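You operate a simulated robot arm through the tools that you are given. There is no shell and no other tool. Be economical: measure what you need, move in short steps, check, and stop when the job is done.

You run a simulated two-armed robot. Do the job below in one go: nothing can be reset, and whatever is moved stays where it is left.

JOB
Take the black cap from the orange stand end of the white bench and leave it on the top of the power box. Shut the blue cupboard door. Open the blue drawer, put the felt pad from the inside of the blue drawer in the blue tote, then shut the drawer. Take the lamp base that says "N3" from the top shelf of the trolley and leave it on the middle shelf of the trolley. Pick up the card sleeve from the top shelf of the trolley with one hand, pass it to the other hand and put it on the top of the water cooler. Open the right packing bench drawer, put the foam block on the top of the crate table away in the inside of the right packing bench drawer and shut the drawer again. Pull the trolley rail open. Do these in any order. Set down upright: felt pad.

The check looks at the end state, three seconds after you hand in, the way a careful person would. Anything else that was tipped, shoved, dropped, spilled or broken makes it a failure. A push-on lid holds only when it is set on centred and level and pressed home; a screw cap is set on level and turned clockwise until tight.

ROBOT AND FRAMES
Two 7-joint arms with two-finger parallel grippers on one trunk, on a base that drives. Base frame: it is fixed to the floor where the robot stands at the start and does not move with it; the origin is under the middle of the robot, x ahead of it, y to its left, z up; the surface under the hand at the start is at about z = 800. Lengths are in mm, angles in rad, forces in N, time in s.
The left shoulder is at the start at [80, 131, 947], the right one opposite. With the tool pointing down near the work surface each hand reaches from about 400 to 860 mm from the robot's upright axis, wherever it stands, measured 20 degrees to its own side. Places, roughly: black cap (3x3x3 cm) [600, -200, 800]; blue cupboard door [2500, 0, 300]; blue drawer [2800, 100, 700]; blue tote [500, 500, 750]; card sleeve [6750, -2750, 1000]; felt pad (5x4x5 cm) [2800, -100, 600]; foam block (6x6x5 cm) [-1600, -2800, 900]; inside of the right packing bench drawer [-400, 3700, 700]; lamp base [6500, -2500, 1000]; middle shelf of the trolley [6600, -2700, 600]; right packing bench drawer [-400, 3700, 700]; top of the power box [2900, 1200, 500]; top of the water cooler [6800, 300, 800]; trolley rail [6300, -2700, 1000]. Payload 1.57 kg a hand.
The TCP of each hand is the grasp point between the finger pads, 30 mm short of the fingertips. In the tool frame z runs along the fingers and y along their closing line. Largest opening 110 mm; finger width 24, thickness 12; the body of the gripper, 48 by 112 mm, starts 78 mm behind the TCP.
Orientation is told as [roll, pitch, yaw] about the base's x, y, z axes, in that order, counted from this pose: with the fingers straight down and closing along the base's y, the tool's x points along the base's -x, its y along +y and its z along -z.

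CONTROLS
- The arms move only by the tool drive_tool. It takes "left_increments", "right_increments" or both (then of equal length, played together; a hand with none holds still); each is a list of rows, each a list of 7 numbers: the turn, a rotation vector about the tool's x, y, z in rad, then the shift along the tool's x, y, z in mm, then the finger opening in mm, from 0 to 110. In form: [[ax, ay, az, x, y, z, claw], ...]. A call has 1 to 8 rows; each row shifts and turns the commanded pose from where the row before left it, along the tool's axes as they then stand. A row lasts 0.2 s, in which the tool goes at most 50 mm and 0.15 rad; a call with a longer step from one row to the next is refused whole, and so is a gripper value outside its range. Where a pose cannot be reached the arm comes as near as it can. A force on the tool above 40 N (or 10 N above the force at the start of the call, whichever is more), or a blocked arm, ends the call early, and 0.2 s more pass. Each finger travels about 108 mm/s and halts on what it meets, pressing with about 40 N; the grip force reading is that of the motor and also rises with nothing between the fingers. The clock runs only during rows and for 0.2 s after the last one: add rows that do not move to give the fingers time. The reply holds the time, the measured pose of the TCP, the force on the tool along the base axes, the opening and the grip force, in the units named above and with some noise, with the torque about the TCP (base axes, N m) and any sound that the robot's microphone picked up, and new pictures: "views" is both (left out), scene, wrist or none (wrist: the cameras of the hands that moved).
- Cameras (640 x 400 px; columns grow to the right, rows downward): "scene" is now at [-66, 49.4, 1400.3]; the picture's right is [0.49, -0.87, -0.00], its down [-0.55, -0.30, -0.78] and it looks along [0.68, 0.38, -0.63] (base axes); focal length 264 px, centre (320, 200). "left" rides on the left gripper at [70, -16, -141] in its tool frame; the picture's right is [0.23, 0.97, 0.00], its down [-0.86, 0.20, -0.48] and it looks along [-0.47, 0.11, 0.88] (tool axes); focal length 222 px, centre (320, 200). "right" rides on the right gripper at [70, 16, -141] in its tool frame; the picture's right is [-0.23, 0.97, 0.00], its down [-0.86, -0.20, -0.48] and it looks along [-0.47, -0.11, 0.88] (tool axes); focal length 222 px, centre (320, 200). There is no depth. A picture from a camera that has moved, and an enlarged one, comes with that camera's place and axes in the base frame and with its lens. The place of the scene camera against the robot may be out by one fixed shift of up to 25 mm in any direction.
- base_move(legs): drives the robot by 1 to 6 legs, each [ahead, left, turn to the left] in mm, mm and rad, along the robot's own axes; the way and the turn of a leg run together, so that a leg with both is an arc; at most 1500 mm and 3.142 rad a leg. The arms and the cameras ride along, it lands a little off, and it stops where it bumps. It gives what a move gives, and a new picture of the scene camera.
- aim_head(pan, tilt): turns the head with the scene camera to pan (to the left, within 1.902 rad either way) and tilt (down, from -0.506 to 1.204), counted from straight ahead of the robot. It gives what a move gives, and a new picture of the scene camera.
- inspect(camera, box): a new picture of the part [left, top, right, bottom] of that camera's present view, enlarged. The clock stands still meanwhile.
- sign_off(): hands the job in; it is judged then, once.

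Work in short steps. Places have to be worked out from the pictures, the camera data and where the tool is seen: move nearer, look again, correct. Check each grasp and each placing, and mend what went wrong. You have 493 turns and 360 pictures in all, those below and enlarged ones among them. Open the grippers and draw the arms clear of the work before you hand the job in, unless the task says otherwise.

The tools are called after "Call:" by a JSON object that holds its "name" and its "arguments". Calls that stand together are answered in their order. drive_tool: Moves the arms, as the interface text tells. Its arguments: {"type":"object","properties":{"left_increments":{"type":"array","items":{"type":"array","items":{"type":"number"}}},"right_increments":{"type":"array","items":{"type":"array","items":{"type":"number"}}},"views":{"type":"string","enum":["both","scene","wrist","none"]}},"required":[]} The other tools are called the same way: base_move (legs) drives the base; aim_head (pan, tilt) turns the head that bears the scene camera; inspect (camera, box) takes an enlarged picture of a part of a camera's view; sign_off () hands the job in.

At the start:

```text
t: 0.0
left_tcp_pos: [540.4, 422.6, 1066.5]
left_ee_rot: [0.001, 0.0, 0.001]
left_ft_force: [-0.7, -0.7, -0.2]
left_wrist_torque: [-0.03, 0.05, 0.02]
left_finger_gap: 110.0
left_finger_force: 0.1
right_tcp_pos: [548.8, -56.8, 1097.5]
right_ee_rot: [-0.001, -0.001, 0.0]
right_ft_force: [0.8, 1.1, -0.4]
right_wrist_torque: [0.0, 0.0, -0.02]
right_finger_gap: 110.0
right_finger_force: 0.1
robot x, y, heading: [1.1, 1.9, 0.006]
head pan, tilt: [0.508, 0.675]
```

scene: 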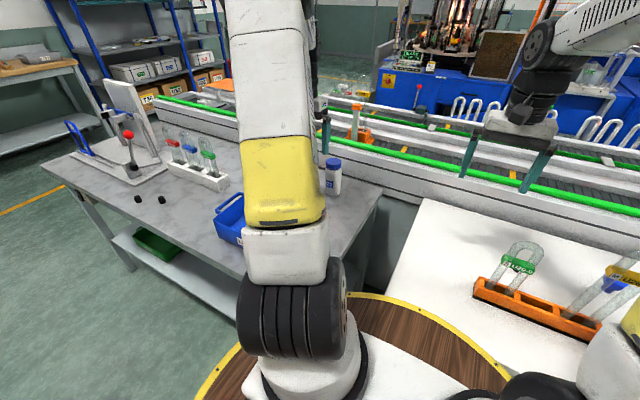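
right: 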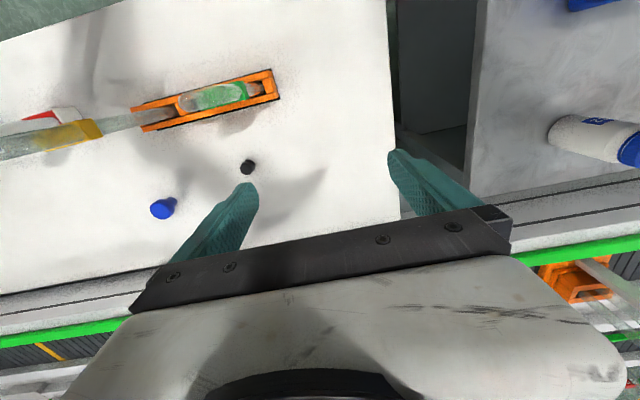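
left: 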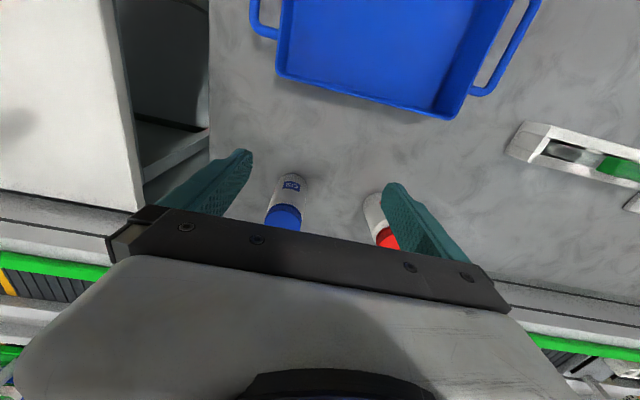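

The black cap shows in the right wrist picture at about [598, -216]. I look around first to learn the surroundings.

Call:
{"name": "aim_head", "arguments": {"pan": -0.3, "tilt": 0.3}}

Call:
{"name": "aim_head", "arguments": {"pan": -1.4, "tilt": 0.3}}

Call:
{"name": "aim_head", "arguments": {"pan": 1.2, "tilt": 0.3}}

Call:
{"name": "aim_head", "arguments": {"pan": 0.3, "tilt": 0.2}}

```text
t: 1.1
left_tcp_pos: [540.3, 422.3, 1066.8]
left_ee_rot: [0.0, -0.001, -0.001]
left_ft_force: [-0.2, 0.1, 0.2]
left_wrist_torque: [-0.02, 0.0, 0.0]
left_finger_gap: 109.9
left_finger_force: 0.1
right_tcp_pos: [548.2, -57.6, 1096.2]
right_ee_rot: [0.001, 0.0, -0.001]
right_ft_force: [0.0, 0.3, -0.8]
right_wrist_torque: [0.01, 0.02, -0.01]
right_finger_gap: 110.0
right_finger_force: 0.0
robot x, y, heading: [-0.8, 2.7, -0.001]
head pan, tilt: [-0.3, 0.3]
camera scene: at [-51.8, -19.9, 1434.3], right [-0.29, -0.96, 0.0], down [-0.28, 0.09, -0.96], along [0.91, -0.28, -0.3], focal length 264 px, centre (320, 200)
```

scene: 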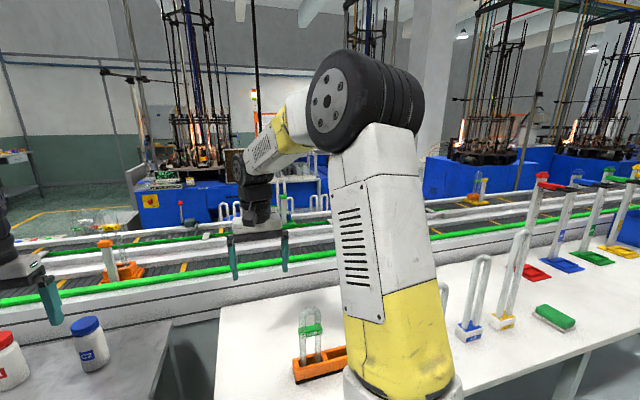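

```text
t: 2.5
left_tcp_pos: [539.5, 422.1, 1066.2]
left_ee_rot: [0.0, -0.002, -0.001]
left_ft_force: [-0.4, 0.2, -0.5]
left_wrist_torque: [-0.02, -0.01, -0.01]
left_finger_gap: 110.0
left_finger_force: 0.0
right_tcp_pos: [548.7, -55.8, 1096.1]
right_ee_rot: [-0.001, 0.001, -0.001]
right_ft_force: [-0.1, -0.4, 0.2]
right_wrist_torque: [0.01, -0.01, -0.03]
right_finger_gap: 110.0
right_finger_force: 0.0
robot x, y, heading: [0.5, -1.3, -0.0]
head pan, tilt: [-1.4, 0.3]
camera scene: at [-125.1, -84.3, 1434.3], right [-0.99, -0.17, 0.0], down [-0.05, 0.29, -0.96], along [0.16, -0.94, -0.3], focal length 264 px, centre (320, 200)
```

scene: 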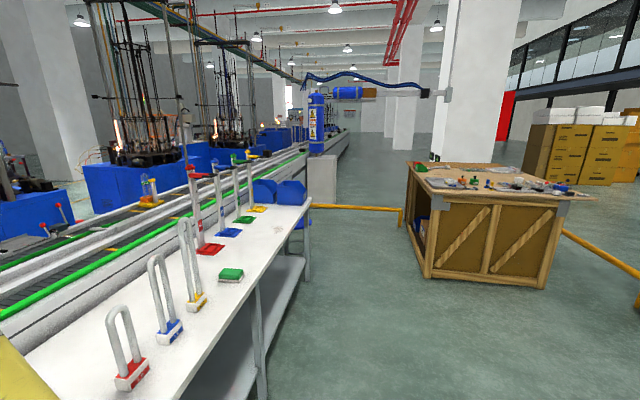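

```text
t: 4.8
left_tcp_pos: [540.3, 423.3, 1066.7]
left_ee_rot: [-0.002, -0.001, 0.0]
left_ft_force: [-0.5, -0.2, -0.5]
left_wrist_torque: [-0.01, -0.01, -0.03]
left_finger_gap: 109.9
left_finger_force: 0.0
right_tcp_pos: [547.3, -57.3, 1097.0]
right_ee_rot: [0.001, -0.001, 0.0]
right_ft_force: [-0.4, 0.9, 0.4]
right_wrist_torque: [-0.04, 0.0, -0.03]
right_finger_gap: 110.0
right_finger_force: 0.0
robot x, y, heading: [-0.9, 0.7, 0.003]
head pan, tilt: [1.201, 0.3]
camera scene: at [-107.2, 94.7, 1434.3], right [0.93, -0.36, 0.0], down [-0.11, -0.28, -0.96], along [0.35, 0.89, -0.3], focal length 264 px, centre (320, 200)
```

scene: 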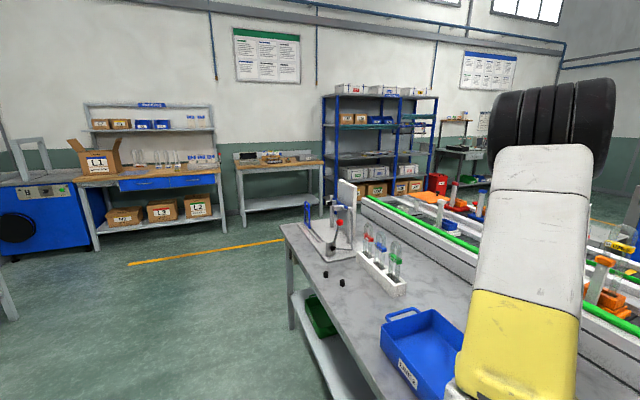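

```text
t: 6.0
left_tcp_pos: [540.3, 422.5, 1066.7]
left_ee_rot: [0.002, 0.001, 0.0]
left_ft_force: [0.1, -0.4, 0.0]
left_wrist_torque: [-0.02, 0.05, 0.02]
left_finger_gap: 109.9
left_finger_force: 0.0
right_tcp_pos: [548.6, -56.0, 1096.6]
right_ee_rot: [-0.001, -0.001, 0.0]
right_ft_force: [-0.4, -0.4, 0.8]
right_wrist_torque: [0.0, 0.02, 0.02]
right_finger_gap: 109.8
right_finger_force: 0.1
robot x, y, heading: [-3.1, -2.0, -0.006]
head pan, tilt: [0.3, 0.201]
camera scene: at [-52.0, 35.3, 1443.6], right [0.3, -0.95, 0.0], down [-0.19, -0.06, -0.98], along [0.94, 0.29, -0.2], focal length 264 px, centre (320, 200)
```

scene: 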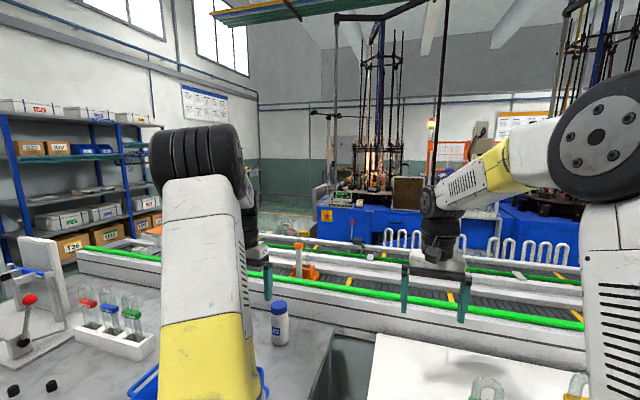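

The cap sits clear of the orange stand. I move the right hand above it and halfway down.

Call:
{"name": "drive_tool", "arguments": {"right_increments": [[0, 0, 0, -10, -32, 0, 110], [0, 0, 0, -10, -32, 20, 110], [0, 0, 0, -10, -32, 35, 110], [0, 0, 0, -10, -32, 35, 90], [0, 0, 0, -10, -31, 35, 80], [0, 0, 0, 0, 0, 25, 70]], "views": "wrist"}}

```text
t: 7.4
left_tcp_pos: [540.0, 422.7, 1065.3]
left_ee_rot: [0.001, 0.0, 0.0]
left_ft_force: [0.2, -0.3, -0.3]
left_wrist_torque: [-0.02, 0.0, -0.02]
left_finger_gap: 110.0
left_finger_force: 0.2
right_tcp_pos: [599.2, -215.5, 947.7]
right_ee_rot: [0.002, 0.001, 0.001]
right_ft_force: [-0.4, -0.5, 0.4]
right_wrist_torque: [-0.01, -0.02, 0.01]
right_finger_gap: 69.9
right_finger_force: 0.0
robot x, y, heading: [0.3, 1.5, 0.0]
head pan, tilt: [0.3, 0.201]
camera right: at [529.0, -198.6, 1088.3], right [0.23, 0.97, 0.0], down [0.85, -0.2, 0.48], along [0.47, -0.11, -0.88], focal length 222 px, centre (320, 200)
```

right: 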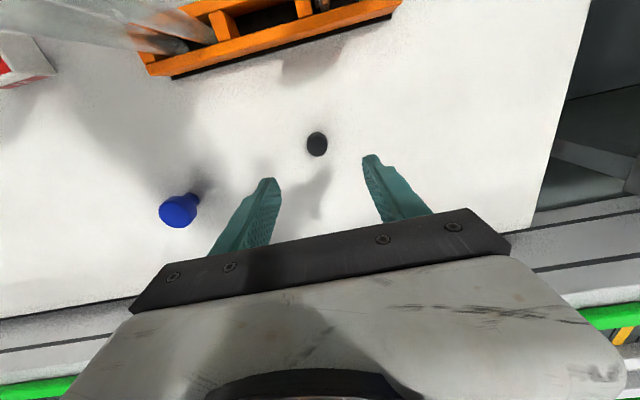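

Cap centre works out to [600, -219]. I descend to a TCP of about 836 (fingertips just above the bench).

Call:
{"name": "drive_tool", "arguments": {"right_increments": [[0, 0, 0, 0, -3, 40, 70], [0, 0, 0, 0, 0, 40, 70], [0, 0, 0, 0, 0, 20, 70], [0, 0, 0, 0, 0, 10, 70], [0, 0, 0, 0, 0, 0, 70]], "views": "wrist"}}

```text
t: 8.6
left_tcp_pos: [540.5, 422.1, 1066.3]
left_ee_rot: [0.001, -0.001, 0.0]
left_ft_force: [-0.4, -0.2, -0.3]
left_wrist_torque: [0.0, 0.01, -0.01]
left_finger_gap: 110.0
left_finger_force: 0.1
right_tcp_pos: [598.7, -217.5, 836.3]
right_ee_rot: [-0.002, 0.002, 0.001]
right_ft_force: [-0.1, -0.5, 0.0]
right_wrist_torque: [-0.01, -0.01, 0.0]
right_finger_gap: 69.9
right_finger_force: 0.1
robot x, y, heading: [3.9, 0.8, 0.0]
head pan, tilt: [0.3, 0.201]
camera right: at [528.2, -201.3, 978.4], right [0.23, 0.97, 0.0], down [0.86, -0.2, 0.48], along [0.47, -0.11, -0.88], focal length 222 px, centre (320, 200)
```

right: 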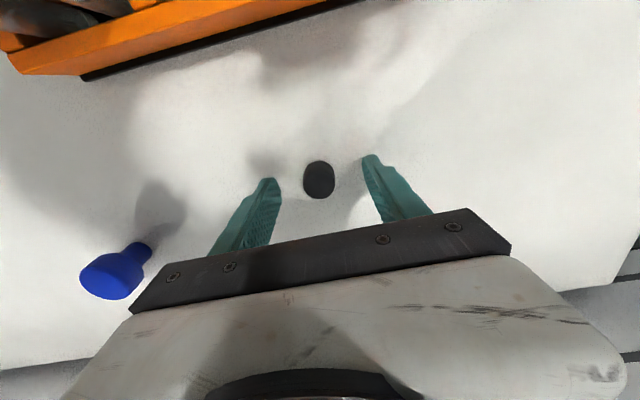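

The cap is centred between the fingers at about z 809. I lower a few mm more and close.

Call:
{"name": "drive_tool", "arguments": {"right_increments": [[0, 0, 0, 0, 0, 4, 70], [0, 0, 0, 0, 0, 3, 70], [0, 0, 0, 0, 0, 0, 40], [0, 0, 0, 0, 0, 0, 15], [0, 0, 0, 0, 0, 0, 15], [0, 0, 0, 0, 0, 0, 15]], "views": "wrist"}}

```text
t: 10.0
left_tcp_pos: [540.7, 423.1, 1066.2]
left_ee_rot: [0.0, 0.0, 0.002]
left_ft_force: [-0.5, 0.1, 0.1]
left_wrist_torque: [0.0, 0.03, 0.01]
left_finger_gap: 110.0
left_finger_force: 0.0
right_tcp_pos: [597.8, -218.1, 830.1]
right_ee_rot: [0.002, -0.001, -0.002]
right_ft_force: [1.4, 0.4, 0.6]
right_wrist_torque: [0.0, 0.02, -0.01]
right_finger_gap: 24.2
right_finger_force: 36.4
robot x, y, heading: [3.0, 0.8, 0.001]
head pan, tilt: [0.3, 0.201]
camera right: at [528.5, -201.1, 971.4], right [0.23, 0.97, 0.0], down [0.86, -0.2, 0.48], along [0.47, -0.11, -0.88], focal length 222 px, centre (320, 200)
```

right: 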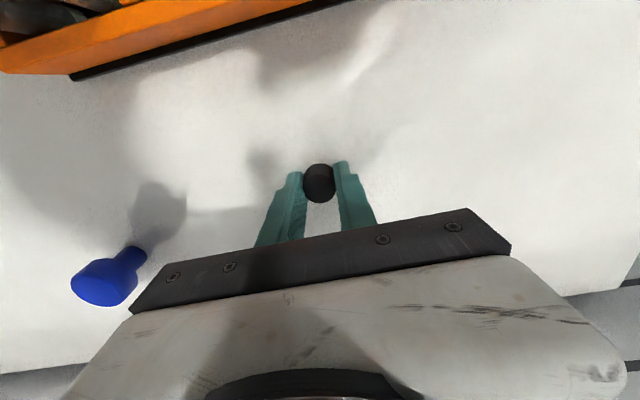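

Gripped at 24 mm. I lift the cap high.

Call:
{"name": "drive_tool", "arguments": {"right_increments": [[0, 0, 0, 0, 0, -40, 12], [0, 0, 0, 0, 0, -45, 12], [0, 0, 0, 0, 0, -45, 12], [0, 0, 0, 0, 0, -45, 12], [0, 0, 0, 0, 0, -45, 12], [0, 0, 0, 0, 0, -45, 12], [0, 0, 0, 10, 30, 0, 12], [0, 0, 0, 20, 30, 0, 12]], "views": "wrist"}}

Call:
{"name": "aim_head", "arguments": {"pan": 1.9, "tilt": 0.6}}

Call:
{"name": "aim_head", "arguments": {"pan": 0.6, "tilt": 1.2}}

```text
t: 11.8
left_tcp_pos: [541.4, 421.6, 1066.5]
left_ee_rot: [0.0, 0.0, 0.001]
left_ft_force: [-0.2, -0.1, -0.3]
left_wrist_torque: [0.01, 0.0, 0.04]
left_finger_gap: 110.2
left_finger_force: 0.1
right_tcp_pos: [568.7, -157.8, 1096.3]
right_ee_rot: [0.0, 0.0, 0.0]
right_ft_force: [-0.8, 0.5, -0.4]
right_wrist_torque: [0.03, 0.03, -0.01]
right_finger_gap: 23.6
right_finger_force: 35.8
robot x, y, heading: [1.1, 0.7, -0.002]
head pan, tilt: [0.3, 0.201]
camera right: at [498.6, -140.6, 1236.9], right [0.23, 0.97, 0.0], down [0.85, -0.2, 0.48], along [0.47, -0.11, -0.88], focal length 222 px, centre (320, 200)
```

right: 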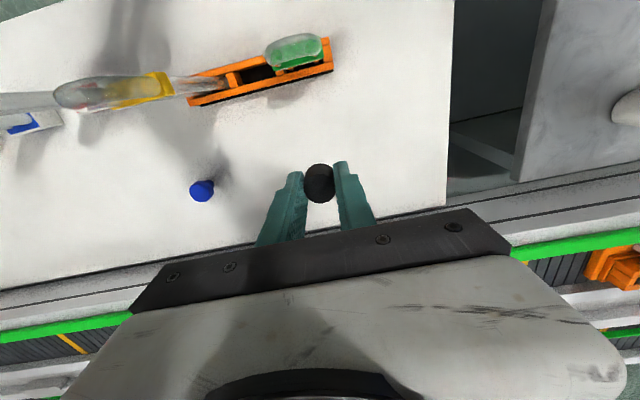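

```text
t: 13.5
left_tcp_pos: [540.2, 421.6, 1065.5]
left_ee_rot: [-0.001, 0.0, -0.001]
left_ft_force: [-0.2, -0.7, 0.7]
left_wrist_torque: [0.0, -0.01, 0.0]
left_finger_gap: 110.0
left_finger_force: 0.1
right_tcp_pos: [569.2, -157.5, 1095.1]
right_ee_rot: [0.001, -0.001, 0.001]
right_ft_force: [-0.1, 0.8, 0.2]
right_wrist_torque: [0.02, 0.0, 0.03]
right_finger_gap: 23.1
right_finger_force: 35.9
robot x, y, heading: [1.2, -1.2, -0.002]
head pan, tilt: [1.901, 0.6]
camera scene: at [-169.5, 91.3, 1406.9], right [0.95, 0.32, 0.0], down [0.18, -0.53, -0.83], along [-0.27, 0.78, -0.56], focal length 264 px, centre (320, 200)
```

scene: 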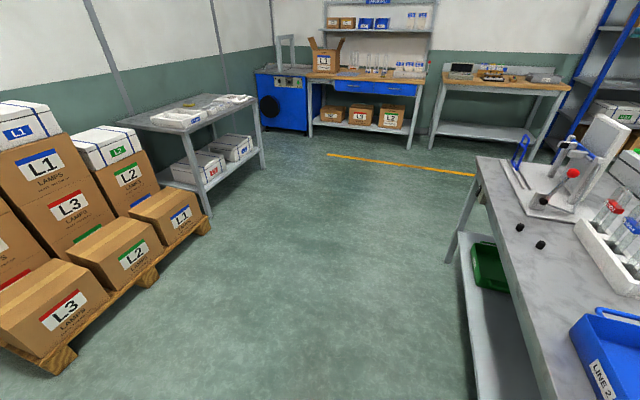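

```text
t: 14.9
left_tcp_pos: [540.7, 422.9, 1068.0]
left_ee_rot: [0.001, 0.0, 0.0]
left_ft_force: [0.4, 0.3, -0.2]
left_wrist_torque: [0.02, 0.01, 0.01]
left_finger_gap: 109.9
left_finger_force: 0.0
right_tcp_pos: [569.3, -158.6, 1096.2]
right_ee_rot: [0.001, 0.001, 0.0]
right_ft_force: [0.2, -0.7, 0.5]
right_wrist_torque: [-0.01, 0.02, -0.01]
right_finger_gap: 23.2
right_finger_force: 35.1
robot x, y, heading: [-1.5, -0.5, 0.001]
head pan, tilt: [0.6, 1.201]
camera scene: at [-94.9, 39.3, 1362.3], right [0.57, -0.82, 0.0], down [-0.77, -0.53, -0.36], along [0.3, 0.21, -0.93], focal length 264 px, centre (320, 200)
```

scene: 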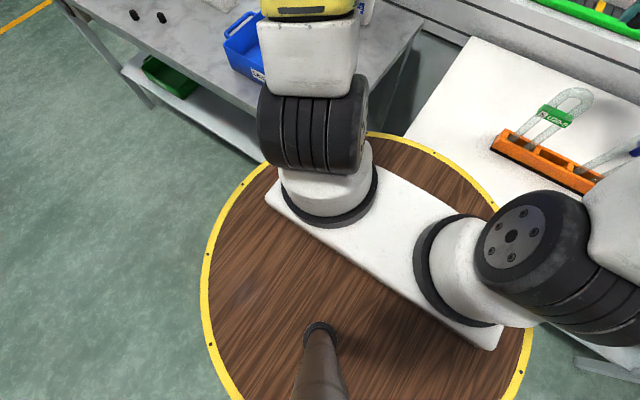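

Cap held. I back out, turn left and drive along the aisle toward the conveyor's left end.

Call:
{"name": "base_move", "arguments": {"legs": [[-600, 0, 0], [0, 0, 1.3], [1500, 0, 0]]}}

Call:
{"name": "aim_head", "arguments": {"pan": -0.6, "tilt": 0.45}}

```text
t: 28.6
left_tcp_pos: [-472.5, 2085.3, 1066.3]
left_ee_rot: [0.0, 0.001, 1.311]
left_ft_force: [0.5, 0.4, 0.2]
left_wrist_torque: [0.01, -0.01, 0.02]
left_finger_gap: 110.0
left_finger_force: 0.0
right_tcp_pos: [95.0, 1962.6, 1095.0]
right_ee_rot: [0.0, 0.0, 1.31]
right_ft_force: [0.1, -0.1, 0.4]
right_wrist_torque: [-0.01, -0.01, 0.01]
right_finger_gap: 24.0
right_finger_force: 36.0
robot x, y, heading: [-202.0, 1454.8, 1.31]
head pan, tilt: [0.6, 1.201]
camera scene: at [-259.2, 1379.8, 1362.2], right [0.94, 0.33, 0.0], down [0.31, -0.88, -0.36], along [-0.12, 0.34, -0.93], focal length 264 px, centre (320, 200)
```

scene: 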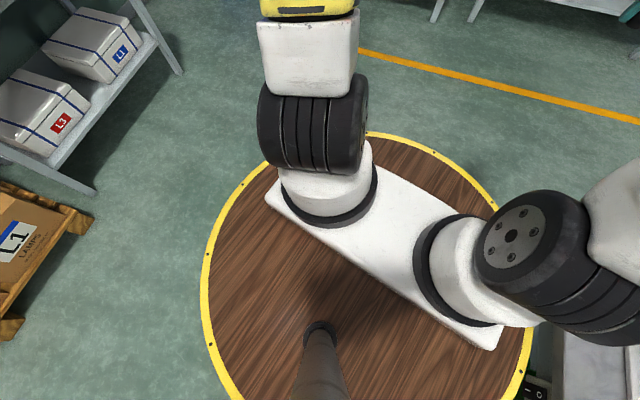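

```text
t: 30.0
left_tcp_pos: [-471.6, 2086.0, 1066.4]
left_ee_rot: [-0.001, 0.0, 1.311]
left_ft_force: [-0.6, -0.3, 0.1]
left_wrist_torque: [0.02, 0.05, -0.01]
left_finger_gap: 110.0
left_finger_force: 0.0
right_tcp_pos: [95.7, 1963.8, 1094.9]
right_ee_rot: [0.0, 0.0, 1.31]
right_ft_force: [-0.3, 0.4, -1.0]
right_wrist_torque: [-0.01, -0.03, 0.02]
right_finger_gap: 24.0
right_finger_force: 36.2
robot x, y, heading: [-202.6, 1450.9, 1.312]
head pan, tilt: [-0.6, 0.45]
camera scene: at [-170.9, 1387.1, 1420.4], right [0.65, -0.76, 0.0], down [-0.33, -0.28, -0.9], along [0.68, 0.59, -0.44], focal length 264 px, centre (320, 200)
```

scene: 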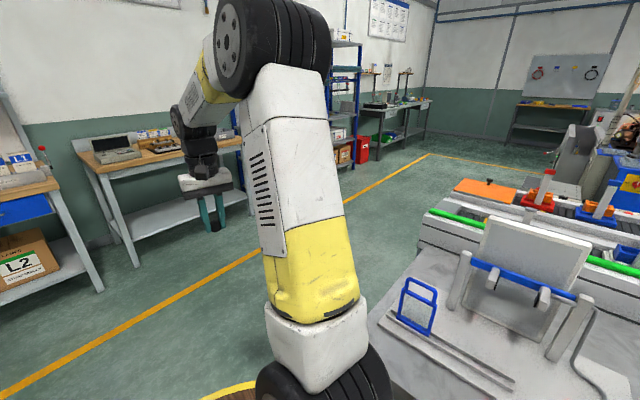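

The aisle around the conveyor end is open (yellow line at y≈3000, conveyor ends near y≈1850). I drive around it and look ahead.

Call:
{"name": "base_move", "arguments": {"legs": [[1000, 0, 0], [0, 0, -1.31], [1500, 0, 0]]}}

Call:
{"name": "aim_head", "arguments": {"pan": -0.75, "tilt": 0.35}}

Call:
{"name": "aim_head", "arguments": {"pan": 0.0, "tilt": 0.35}}

```text
t: 45.4
left_tcp_pos: [2095.4, 2776.0, 1066.4]
left_ee_rot: [-0.001, -0.002, -0.037]
left_ft_force: [0.0, -0.5, -0.6]
left_wrist_torque: [-0.02, -0.01, -0.02]
left_finger_gap: 110.1
left_finger_force: 0.0
right_tcp_pos: [2103.6, 2195.2, 1095.9]
right_ee_rot: [0.0, 0.001, -0.036]
right_ft_force: [-0.1, 0.1, -0.2]
right_wrist_torque: [0.01, -0.02, 0.02]
right_finger_gap: 24.3
right_finger_force: 35.6
robot x, y, heading: [1539.6, 2371.5, -0.037]
head pan, tilt: [-0.6, 0.45]
camera scene: at [1474.5, 2331.2, 1420.4], right [-0.59, -0.8, 0.0], down [-0.35, 0.26, -0.9], along [0.72, -0.54, -0.44], focal length 264 px, centre (320, 200)
```

scene: 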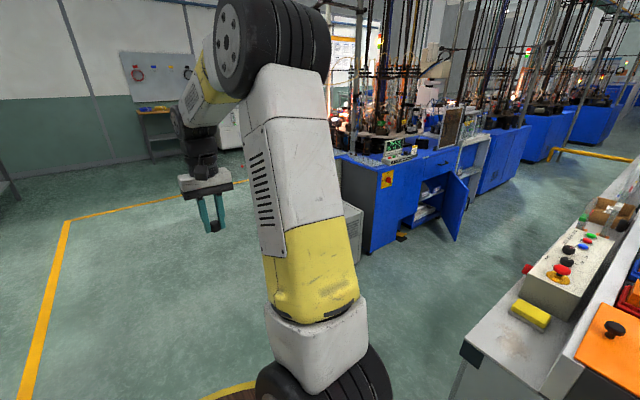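

```text
t: 46.1
left_tcp_pos: [2096.5, 2775.4, 1066.8]
left_ee_rot: [0.001, 0.002, -0.037]
left_ft_force: [-0.2, -0.4, 0.3]
left_wrist_torque: [-0.03, -0.01, 0.01]
left_finger_gap: 110.0
left_finger_force: 0.1
right_tcp_pos: [2103.9, 2195.4, 1095.6]
right_ee_rot: [0.0, 0.0, -0.038]
right_ft_force: [0.2, -0.5, -0.4]
right_wrist_torque: [-0.02, 0.0, 0.0]
right_finger_gap: 24.0
right_finger_force: 36.3
robot x, y, heading: [1541.8, 2375.3, -0.043]
head pan, tilt: [-0.75, 0.351]
camera scene: at [1466.4, 2320.0, 1429.6], right [-0.71, -0.71, 0.0], down [-0.24, 0.24, -0.94], along [0.66, -0.66, -0.34], focal length 264 px, centre (320, 200)
```

scene: 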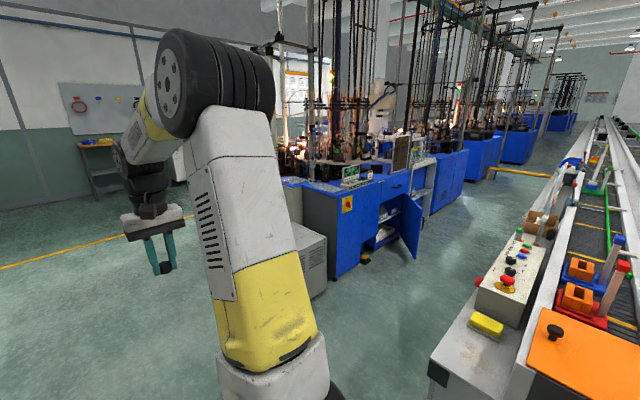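

```text
t: 47.2
left_tcp_pos: [2097.0, 2776.0, 1067.2]
left_ee_rot: [0.0, -0.001, -0.037]
left_ft_force: [-0.3, 0.7, -0.1]
left_wrist_torque: [-0.02, 0.03, -0.01]
left_finger_gap: 110.1
left_finger_force: 0.1
right_tcp_pos: [2103.7, 2195.8, 1095.1]
right_ee_rot: [0.001, 0.0, -0.038]
right_ft_force: [-0.4, -0.1, 0.3]
right_wrist_torque: [0.01, 0.02, 0.0]
right_finger_gap: 23.8
right_finger_force: 36.3
robot x, y, heading: [1540.3, 2374.1, -0.035]
head pan, tilt: [0.0, 0.351]
camera scene: at [1493.7, 2382.4, 1429.6], right [-0.04, -1.0, 0.0], down [-0.34, 0.01, -0.94], along [0.94, -0.03, -0.34], focal length 264 px, centre (320, 200)
```

scene: 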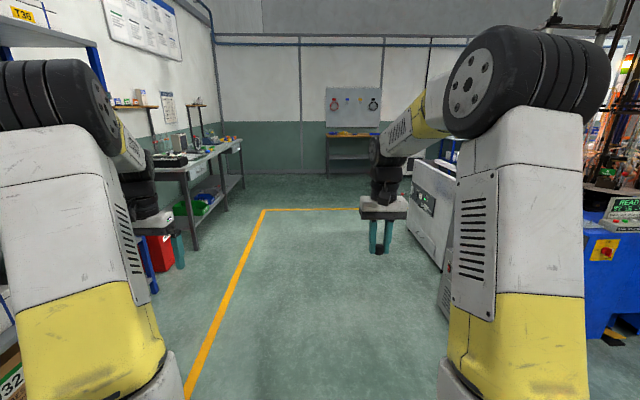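

The vented low box beside the blue machine is likely the power box; the open door and drawer are on the machine. I drive nearer.

Call:
{"name": "base_move", "arguments": {"legs": [[700, 0, 0.037], [0, -500, 0]]}}

Call:
{"name": "aim_head", "arguments": {"pan": -0.55, "tilt": 0.6}}

Call:
{"name": "aim_head", "arguments": {"pan": -1.3, "tilt": 0.5}}

```text
t: 53.6
left_tcp_pos: [2787.1, 2299.6, 1066.5]
left_ee_rot: [-0.001, 0.0, 0.009]
left_ft_force: [-0.1, -0.5, 0.5]
left_wrist_torque: [0.01, 0.01, 0.01]
left_finger_gap: 110.0
left_finger_force: 0.1
right_tcp_pos: [2820.3, 1719.8, 1095.5]
right_ee_rot: [-0.001, 0.0, 0.01]
right_ft_force: [0.7, -0.4, -0.9]
right_wrist_torque: [-0.03, 0.04, 0.02]
right_finger_gap: 23.8
right_finger_force: 35.9
robot x, y, heading: [2251.8, 1870.2, 0.003]
head pan, tilt: [0.0, 0.351]
camera scene: at [2202.7, 1879.8, 1429.6], right [0.01, -1.0, 0.0], down [-0.34, 0.0, -0.94], along [0.94, 0.01, -0.34], focal length 264 px, centre (320, 200)
```

scene: 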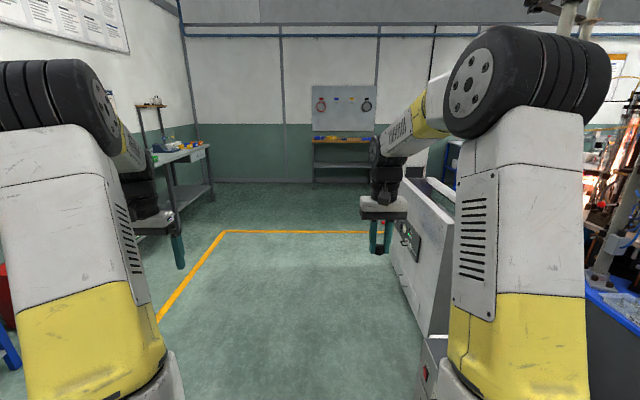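

```text
t: 54.5
left_tcp_pos: [2786.5, 2299.2, 1066.7]
left_ee_rot: [0.001, -0.001, 0.008]
left_ft_force: [0.1, -0.3, -0.2]
left_wrist_torque: [0.02, -0.01, -0.01]
left_finger_gap: 110.1
left_finger_force: 0.1
right_tcp_pos: [2821.0, 1719.2, 1095.8]
right_ee_rot: [-0.001, -0.002, 0.008]
right_ft_force: [-0.1, 0.6, -0.7]
right_wrist_torque: [0.01, -0.02, 0.0]
right_finger_gap: 24.0
right_finger_force: 36.6
robot x, y, heading: [2250.5, 1873.6, 0.005]
head pan, tilt: [-0.55, 0.6]
camera scene: at [2185.4, 1833.5, 1406.9], right [-0.51, -0.86, 0.0], down [-0.48, 0.29, -0.83], along [0.71, -0.42, -0.56], focal length 264 px, centre (320, 200)
```

scene: 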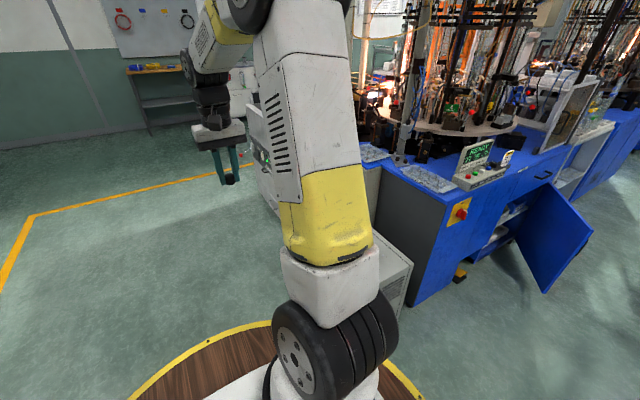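

```text
t: 55.6
left_tcp_pos: [2786.7, 2299.8, 1066.1]
left_ee_rot: [0.0, 0.0, 0.009]
left_ft_force: [-0.4, -0.5, 0.0]
left_wrist_torque: [-0.01, 0.0, -0.01]
left_finger_gap: 110.2
left_finger_force: 0.0
right_tcp_pos: [2819.1, 1721.3, 1095.5]
right_ee_rot: [0.001, 0.001, 0.009]
right_ft_force: [-0.3, -0.7, -0.6]
right_wrist_torque: [0.04, -0.01, 0.0]
right_finger_gap: 24.1
right_finger_force: 35.9
robot x, y, heading: [2250.6, 1872.0, 0.008]
head pan, tilt: [-1.3, 0.499]
camera scene: at [2134.7, 1791.5, 1415.9], right [-0.96, -0.28, 0.0], down [-0.13, 0.46, -0.88], along [0.24, -0.84, -0.48], focal length 264 px, centre (320, 200)
```

scene: 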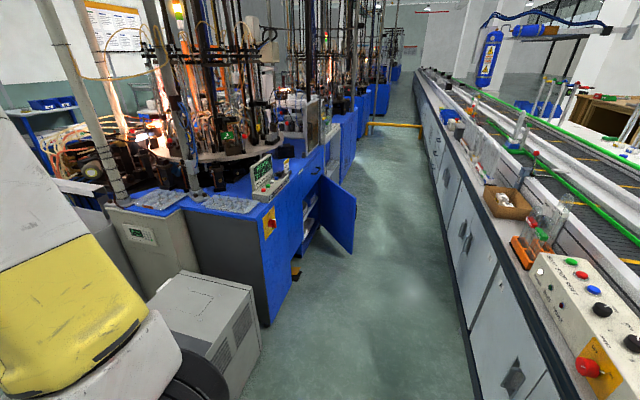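

The low vented box next to the machine is the power box (top about [2820, 1180, 500]). I strafe closer.

Call:
{"name": "base_move", "arguments": {"legs": [[20, -440, 0]]}}

Call:
{"name": "aim_head", "arguments": {"pan": -0.1, "tilt": 0.9}}

Call:
{"name": "inspect", "arguments": {"camera": "right", "box": [0, 0, 640, 400]}}

```text
t: 58.3
left_tcp_pos: [2810.9, 1857.8, 1066.6]
left_ee_rot: [-0.001, 0.0, 0.009]
left_ft_force: [-0.1, 0.0, -0.3]
left_wrist_torque: [0.0, -0.01, 0.03]
left_finger_gap: 110.1
left_finger_force: 0.0
right_tcp_pos: [2844.4, 1277.8, 1095.3]
right_ee_rot: [0.002, 0.0, 0.009]
right_ft_force: [-0.4, 0.4, -0.2]
right_wrist_torque: [-0.01, 0.06, 0.0]
right_finger_gap: 24.2
right_finger_force: 35.6
robot x, y, heading: [2276.0, 1432.5, 0.011]
head pan, tilt: [-1.3, 0.499]
camera scene: at [2158.5, 1349.8, 1415.9], right [-0.96, -0.27, 0.0], down [-0.13, 0.46, -0.88], along [0.24, -0.84, -0.48], focal length 264 px, centre (320, 200)
```

scene: 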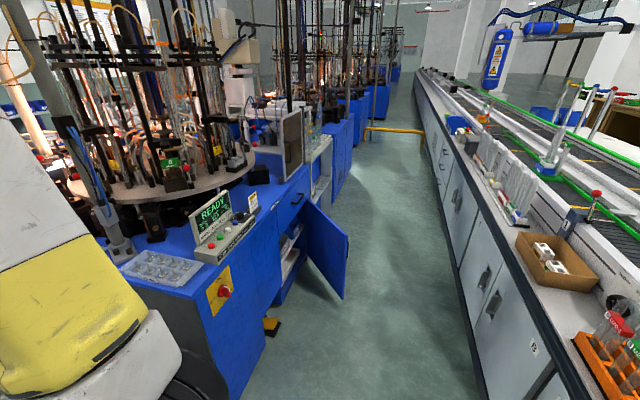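

```text
t: 59.7
left_tcp_pos: [2811.0, 1857.7, 1065.7]
left_ee_rot: [0.0, 0.0, 0.009]
left_ft_force: [0.5, -0.5, 0.3]
left_wrist_torque: [-0.01, 0.02, -0.01]
left_finger_gap: 110.0
left_finger_force: 0.2
right_tcp_pos: [2845.0, 1277.9, 1095.1]
right_ee_rot: [-0.001, 0.001, 0.01]
right_ft_force: [-0.3, 0.0, -0.6]
right_wrist_torque: [-0.03, 0.0, -0.02]
right_finger_gap: 24.2
right_finger_force: 35.8
robot x, y, heading: [2273.6, 1431.3, 0.007]
head pan, tilt: [-0.099, 0.901]
camera scene: at [2208.7, 1430.3, 1382.1], right [-0.09, -1.0, 0.0], down [-0.78, 0.07, -0.62], along [0.62, -0.06, -0.78], focal length 264 px, centre (320, 200)
```

scene: 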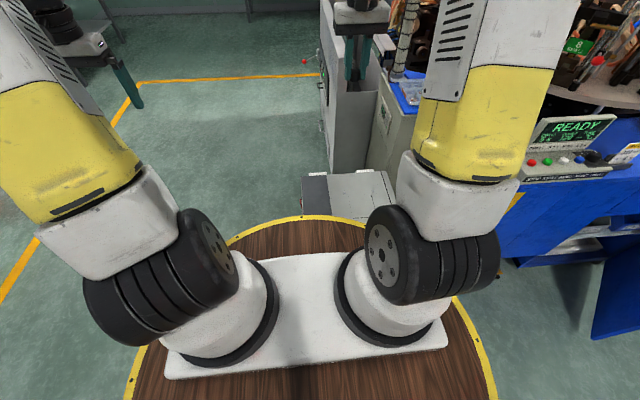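

```text
1.00 times, centred on (320, 200) of right (not enlarged: the box is as wide or as high as the picture)
camera zoom: at [2774.2, 1294.3, 1236.8], right [0.22, 0.98, 0.0], down [0.86, -0.19, 0.48], along [0.47, -0.1, -0.88], focal length 222 px, centre (320, 200)
```

zoom: 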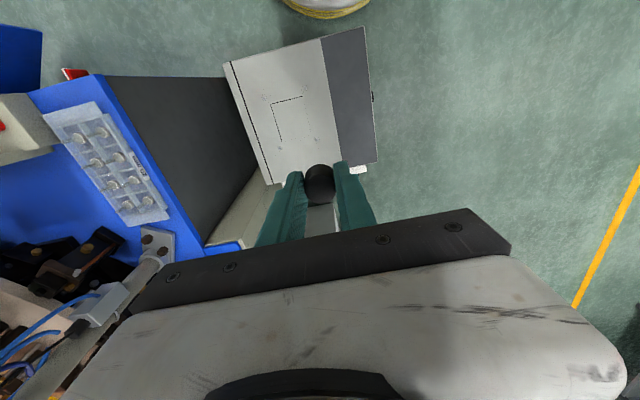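

Power box top spans about x 2676–3048, y 1044–1321 at z≈500. I move above its centre and go down partway.

Call:
{"name": "drive_tool", "arguments": {"right_increments": [[0, 0, 0, -8, -44, 0, 12], [0, 0, 0, -8, -44, 0, 12], [0, 0, 0, 0, 0, 48, 12], [0, 0, 0, 0, 0, 48, 12], [0, 0, 0, 0, 0, 48, 12], [0, 0, 0, 0, 0, 48, 12], [0, 0, 0, 0, 0, 48, 12], [0, 0, 0, 0, 0, 48, 12]], "views": "both"}}

```text
t: 61.5
left_tcp_pos: [2811.2, 1857.2, 1066.2]
left_ee_rot: [-0.001, 0.0, 0.008]
left_ft_force: [0.1, -0.1, 0.2]
left_wrist_torque: [-0.02, -0.04, 0.01]
left_finger_gap: 109.9
left_finger_force: 0.0
right_tcp_pos: [2862.4, 1190.4, 807.1]
right_ee_rot: [-0.002, 0.002, 0.006]
right_ft_force: [-0.6, -0.1, 0.7]
right_wrist_torque: [-0.01, 0.01, -0.03]
right_finger_gap: 23.8
right_finger_force: 35.9
robot x, y, heading: [2275.8, 1430.8, 0.005]
head pan, tilt: [-0.099, 0.901]
camera scene: at [2208.3, 1430.4, 1382.0], right [-0.09, -1.0, 0.0], down [-0.78, 0.07, -0.62], along [0.62, -0.06, -0.78], focal length 264 px, centre (320, 200)
camera right: at [2791.7, 1206.8, 947.9], right [0.22, 0.98, 0.0], down [0.86, -0.19, 0.48], along [0.47, -0.11, -0.88], focal length 222 px, centre (320, 200)
```

scene: 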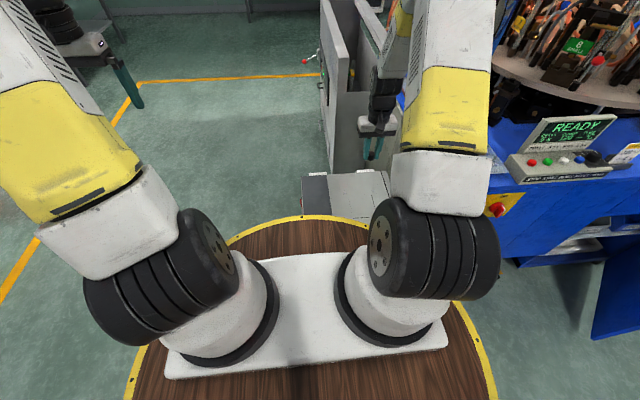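
right: 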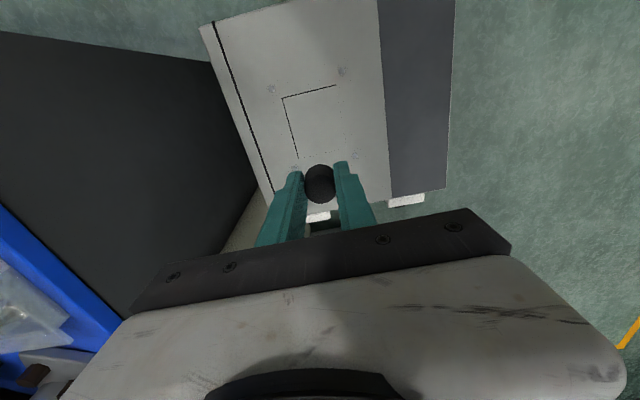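

Position agrees. I continue down to about z 567.

Call:
{"name": "drive_tool", "arguments": {"right_increments": [[0, 0, 0, 0, 0, 48, 12], [0, 0, 0, 0, 0, 48, 12], [0, 0, 0, 0, 0, 48, 12], [0, 0, 0, 0, 0, 48, 12], [0, 0, 0, 0, 0, 40, 12], [0, 0, 0, 0, 0, 0, 12]], "views": "both"}}

```text
t: 62.9
left_tcp_pos: [2812.3, 1857.2, 1066.8]
left_ee_rot: [0.0, 0.0, 0.01]
left_ft_force: [0.4, -0.2, 0.2]
left_wrist_torque: [-0.01, -0.01, 0.02]
left_finger_gap: 110.1
left_finger_force: 0.1
right_tcp_pos: [2861.3, 1188.7, 574.6]
right_ee_rot: [0.001, 0.0, 0.009]
right_ft_force: [-0.6, 0.0, 0.4]
right_wrist_torque: [-0.02, -0.02, 0.01]
right_finger_gap: 24.1
right_finger_force: 35.9
robot x, y, heading: [2275.7, 1430.3, 0.009]
head pan, tilt: [-0.099, 0.901]
camera scene: at [2208.6, 1430.4, 1382.1], right [-0.09, -1.0, 0.0], down [-0.78, 0.07, -0.62], along [0.62, -0.06, -0.78], focal length 264 px, centre (320, 200)
camera right: at [2790.6, 1206.1, 716.9], right [0.22, 0.98, 0.0], down [0.86, -0.19, 0.48], along [0.47, -0.1, -0.88], focal length 222 px, centre (320, 200)
```

scene: 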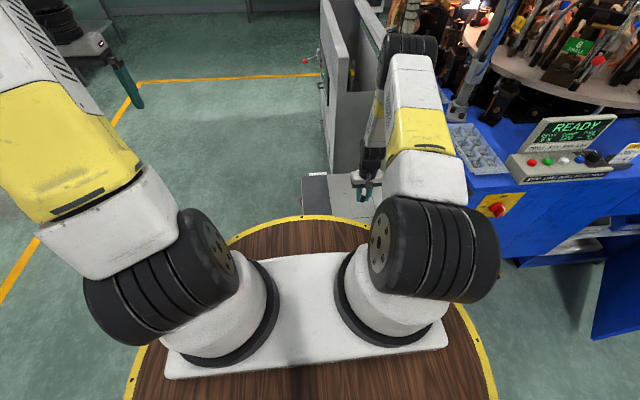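
right: 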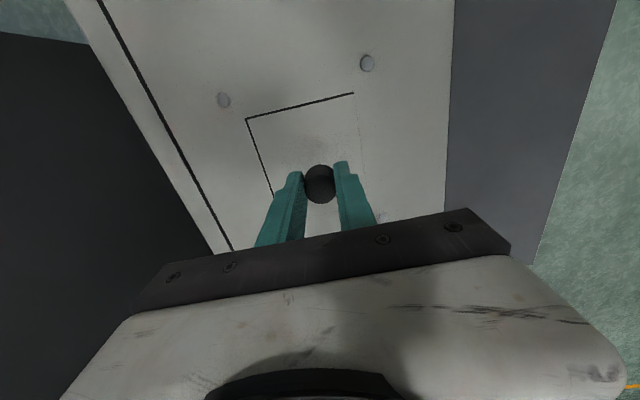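

Nearing the top; I descend in small steps watching the force.

Call:
{"name": "drive_tool", "arguments": {"right_increments": [[0, 0, 0, 0, 0, 10, 12], [0, 0, 0, 0, 0, 10, 12], [0, 0, 0, 0, 0, 6, 12], [0, 0, 0, 0, 0, 4, 12], [0, 0, 0, 0, 0, 0, 12]], "views": "wrist"}}

```text
t: 64.1
left_tcp_pos: [2811.9, 1857.7, 1066.4]
left_ee_rot: [0.0, 0.001, 0.007]
left_ft_force: [-0.6, 0.0, -0.1]
left_wrist_torque: [-0.02, -0.02, -0.03]
left_finger_gap: 110.1
left_finger_force: 0.0
right_tcp_pos: [2860.8, 1189.4, 545.5]
right_ee_rot: [-0.001, 0.0, 0.01]
right_ft_force: [-0.2, -0.3, -0.8]
right_wrist_torque: [-0.03, -0.02, 0.02]
right_finger_gap: 24.0
right_finger_force: 36.4
robot x, y, heading: [2275.4, 1432.5, 0.012]
head pan, tilt: [-0.099, 0.901]
camera right: at [2790.7, 1206.3, 686.8], right [0.22, 0.98, 0.0], down [0.86, -0.19, 0.48], along [0.47, -0.1, -0.88], focal length 222 px, centre (320, 200)
```

right: 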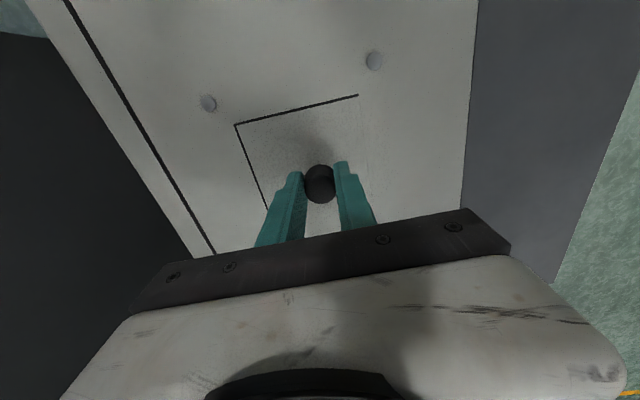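

Bolt spacing growth puts the top at about z 495. I keep stepping down.

Call:
{"name": "drive_tool", "arguments": {"right_increments": [[0, 0, 0, 0, 0, 6, 12], [0, 0, 0, 0, 0, 4, 12], [0, 0, 0, 0, 0, 3, 12], [0, 0, 0, 0, 0, 3, 12], [0, 0, 0, 0, 0, 0, 12]], "views": "none"}}

```text
t: 65.4
left_tcp_pos: [2810.6, 1858.1, 1066.2]
left_ee_rot: [-0.001, -0.001, 0.008]
left_ft_force: [0.4, -0.7, 0.7]
left_wrist_torque: [-0.05, 0.0, 0.01]
left_finger_gap: 109.7
left_finger_force: 0.1
right_tcp_pos: [2861.2, 1189.8, 532.8]
right_ee_rot: [0.0, 0.002, 0.009]
right_ft_force: [-5.4, 0.5, 15.5]
right_wrist_torque: [0.08, 0.13, 0.03]
right_finger_gap: 24.1
right_finger_force: 35.9
robot x, y, heading: [2276.7, 1431.9, 0.007]
head pan, tilt: [-0.099, 0.901]
stopped in row 5 (right hand): the force on the tool passed its limit at 41 N (the readings are from after the stop); the commanded pose is now the measured one
```

Contact at TCP z≈533. I release the cap and rise.

Call:
{"name": "drive_tool", "arguments": {"right_increments": [[0, 0, 0, 0, 0, 0, 30], [0, 0, 0, 0, 0, 0, 50], [0, 0, 0, 0, 0, 0, 60], [0, 0, 0, 0, 0, -15, 60], [0, 0, 0, 0, 0, -40, 60], [0, 0, 0, 0, 0, -45, 60], [0, 0, 0, 0, 0, 0, 60]], "views": "wrist"}}

```text
t: 67.0
left_tcp_pos: [2810.8, 1857.7, 1066.2]
left_ee_rot: [0.0, 0.001, 0.008]
left_ft_force: [0.1, 0.1, -0.6]
left_wrist_torque: [-0.01, 0.06, 0.02]
left_finger_gap: 109.9
left_finger_force: 0.0
right_tcp_pos: [2861.0, 1190.2, 632.4]
right_ee_rot: [0.001, 0.0, 0.01]
right_ft_force: [0.3, -0.1, 1.0]
right_wrist_torque: [-0.02, -0.01, 0.0]
right_finger_gap: 60.1
right_finger_force: 0.0
robot x, y, heading: [2272.1, 1430.9, 0.011]
head pan, tilt: [-0.099, 0.901]
camera right: at [2790.7, 1206.5, 773.4], right [0.22, 0.98, 0.0], down [0.86, -0.19, 0.48], along [0.47, -0.1, -0.88], focal length 222 px, centre (320, 200)
```

right: 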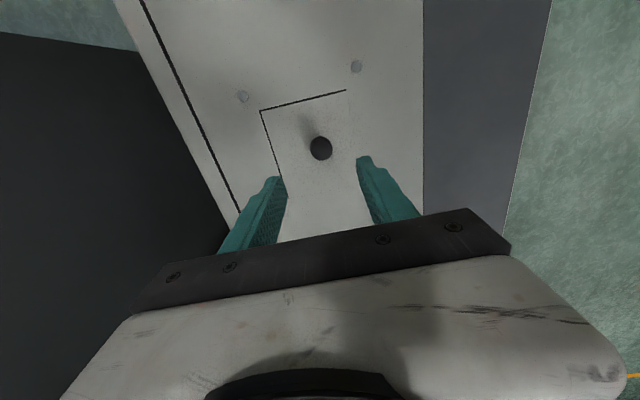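

Cap stands on the power box. I raise the hand back up to travel height.

Call:
{"name": "drive_tool", "arguments": {"right_increments": [[0, 0, 0, 0, 0, -48, 60], [0, 0, 0, 0, 0, -48, 60], [0, 0, 0, 0, 0, -48, 60], [0, 0, 0, 0, 0, -48, 60], [0, 0, 0, 0, 0, -48, 60], [0, 0, 0, 0, 0, -48, 60], [0, 0, 0, 0, 0, -48, 60], [0, 0, 0, 0, 0, -48, 60]], "views": "none"}}

Call:
{"name": "drive_tool", "arguments": {"right_increments": [[0, 0, 0, 20, 40, -48, 60], [0, 0, 0, 20, 40, -20, 60], [0, 0, 0, 20, 0, 0, 60]], "views": "none"}}

Call:
{"name": "aim_head", "arguments": {"pan": -1.3, "tilt": 0.7}}

```text
t: 68.8
left_tcp_pos: [2810.8, 1857.1, 1066.5]
left_ee_rot: [0.0, 0.001, 0.008]
left_ft_force: [0.3, 0.8, 0.3]
left_wrist_torque: [0.01, 0.01, 0.0]
left_finger_gap: 110.1
left_finger_force: 0.1
right_tcp_pos: [2861.2, 1189.9, 1015.4]
right_ee_rot: [-0.001, 0.0, 0.01]
right_ft_force: [1.0, -0.8, 0.8]
right_wrist_torque: [-0.02, 0.02, -0.01]
right_finger_gap: 59.8
right_finger_force: 0.1
robot x, y, heading: [2272.2, 1430.8, 0.011]
head pan, tilt: [-0.099, 0.901]
```

```text
refused: row 1 steps farther than a row can; nothing moved
```

```text
t: 70.2
left_tcp_pos: [2811.6, 1857.5, 1066.5]
left_ee_rot: [0.002, 0.0, 0.01]
left_ft_force: [0.2, 0.5, 0.6]
left_wrist_torque: [0.01, -0.03, -0.02]
left_finger_gap: 110.1
left_finger_force: 0.1
right_tcp_pos: [2860.7, 1190.7, 1014.0]
right_ee_rot: [-0.001, 0.001, 0.009]
right_ft_force: [0.0, -0.5, 0.2]
right_wrist_torque: [-0.01, 0.01, -0.01]
right_finger_gap: 60.1
right_finger_force: 0.0
robot x, y, heading: [2275.9, 1429.2, 0.006]
head pan, tilt: [-1.3, 0.7]
camera scene: at [2156.8, 1355.6, 1398.2], right [-0.96, -0.28, 0.0], down [-0.18, 0.62, -0.76], along [0.21, -0.74, -0.64], focal length 264 px, centre (320, 200)
```

scene: 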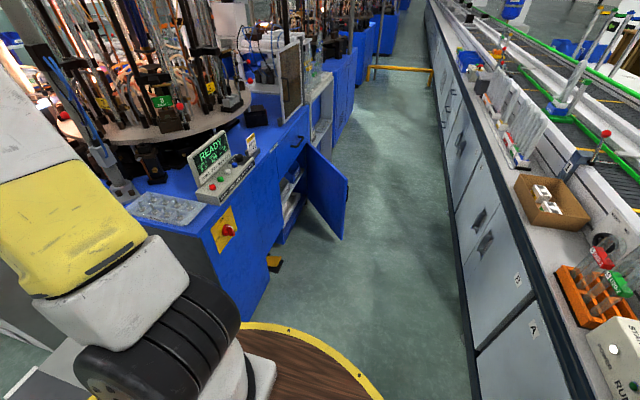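

The door's outer edge is near [2342, 153], hinged near [2640, -108], about 49° open. I retract the right hand and move the base to face the machine.

Call:
{"name": "drive_tool", "arguments": {"right_increments": [[0, 0, 0, 30, 20, -30, 40], [0, 0, 0, 30, 20, -30, 20], [0, 0, 0, 30, 20, -10, 0], [0, 0, 0, 30, 20, 0, 0]], "left_increments": [[0, 0, 0, 30, -20, 0, 80], [0, 0, 0, 30, -20, 0, 60], [0, 0, 0, 20, -20, 0, 40], [0, 0, 0, 20, -20, 0, 20]], "views": "none"}}

Call:
{"name": "base_move", "arguments": {"legs": [[-340, 0, -0.008], [0, -1010, 0]]}}

Call:
{"name": "aim_head", "arguments": {"pan": -0.1, "tilt": 0.75}}

```text
t: 71.2
left_tcp_pos: [2711.1, 1776.6, 1067.1]
left_ee_rot: [0.001, 0.001, 0.009]
left_ft_force: [0.4, -0.3, -0.3]
left_wrist_torque: [-0.01, 0.04, -0.01]
left_finger_gap: 19.9
left_finger_force: 0.0
right_tcp_pos: [2740.8, 1268.0, 1084.4]
right_ee_rot: [0.0, 0.0, 0.007]
right_ft_force: [0.7, 0.0, -0.2]
right_wrist_torque: [-0.03, 0.05, -0.02]
right_finger_gap: 0.0
right_finger_force: 21.2
robot x, y, heading: [2277.2, 1433.1, 0.013]
head pan, tilt: [-1.3, 0.7]
```

```text
t: 73.5
left_tcp_pos: [2384.2, 1771.8, 1068.5]
left_ee_rot: [0.0, -0.002, -0.002]
left_ft_force: [-0.6, 0.1, 0.4]
left_wrist_torque: [0.01, 0.01, -0.02]
left_finger_gap: 20.2
left_finger_force: 0.1
right_tcp_pos: [2406.3, 1262.4, 1084.9]
right_ee_rot: [0.0, -0.001, -0.004]
right_ft_force: [-0.2, 0.2, -0.2]
right_wrist_torque: [-0.01, -0.01, 0.01]
right_finger_gap: 0.0
right_finger_force: 21.4
robot x, y, heading: [1945.0, 1430.6, -0.003]
head pan, tilt: [-1.3, 0.7]
stopped in leg 1: the robot was blocked; the commanded pose is now the measured one
camera scene: at [1823.4, 1356.3, 1398.2], right [-0.96, -0.26, 0.0], down [-0.17, 0.62, -0.76], along [0.2, -0.74, -0.64], focal length 264 px, centre (320, 200)
```

scene: 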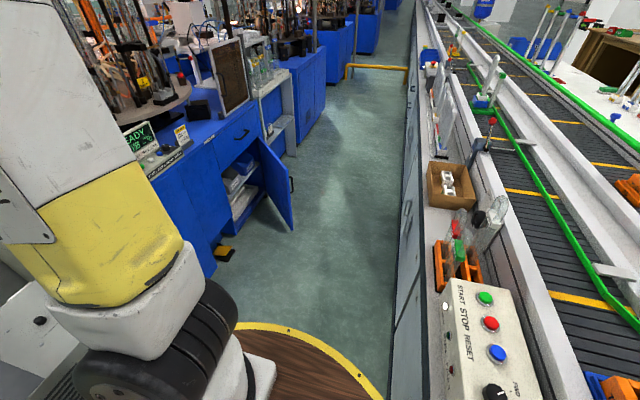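

```text
t: 74.9
left_tcp_pos: [2383.3, 1771.8, 1067.1]
left_ee_rot: [0.001, 0.0, -0.003]
left_ft_force: [-0.8, -0.9, 0.1]
left_wrist_torque: [0.03, 0.0, -0.01]
left_finger_gap: 19.9
left_finger_force: 0.1
right_tcp_pos: [2406.8, 1261.7, 1085.2]
right_ee_rot: [0.001, 0.0, -0.006]
right_ft_force: [-1.1, 0.0, -0.9]
right_wrist_torque: [-0.02, 0.02, -0.01]
right_finger_gap: 0.1
right_finger_force: 20.8
robot x, y, heading: [1940.0, 1432.4, -0.006]
head pan, tilt: [-0.099, 0.75]
camera scene: at [1883.5, 1429.7, 1394.0], right [-0.1, -0.99, 0.0], down [-0.68, 0.07, -0.73], along [0.73, -0.08, -0.68], focal length 264 px, centre (320, 200)
```

scene: 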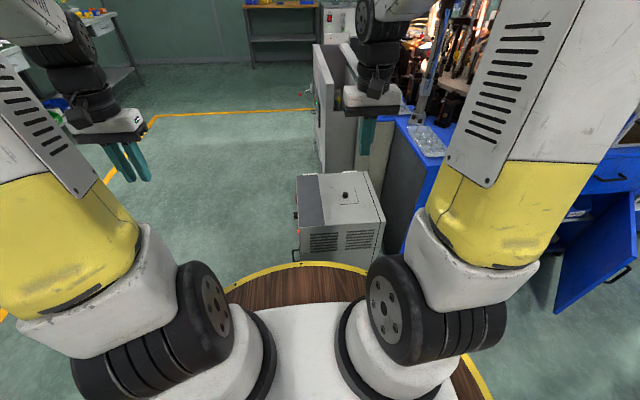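

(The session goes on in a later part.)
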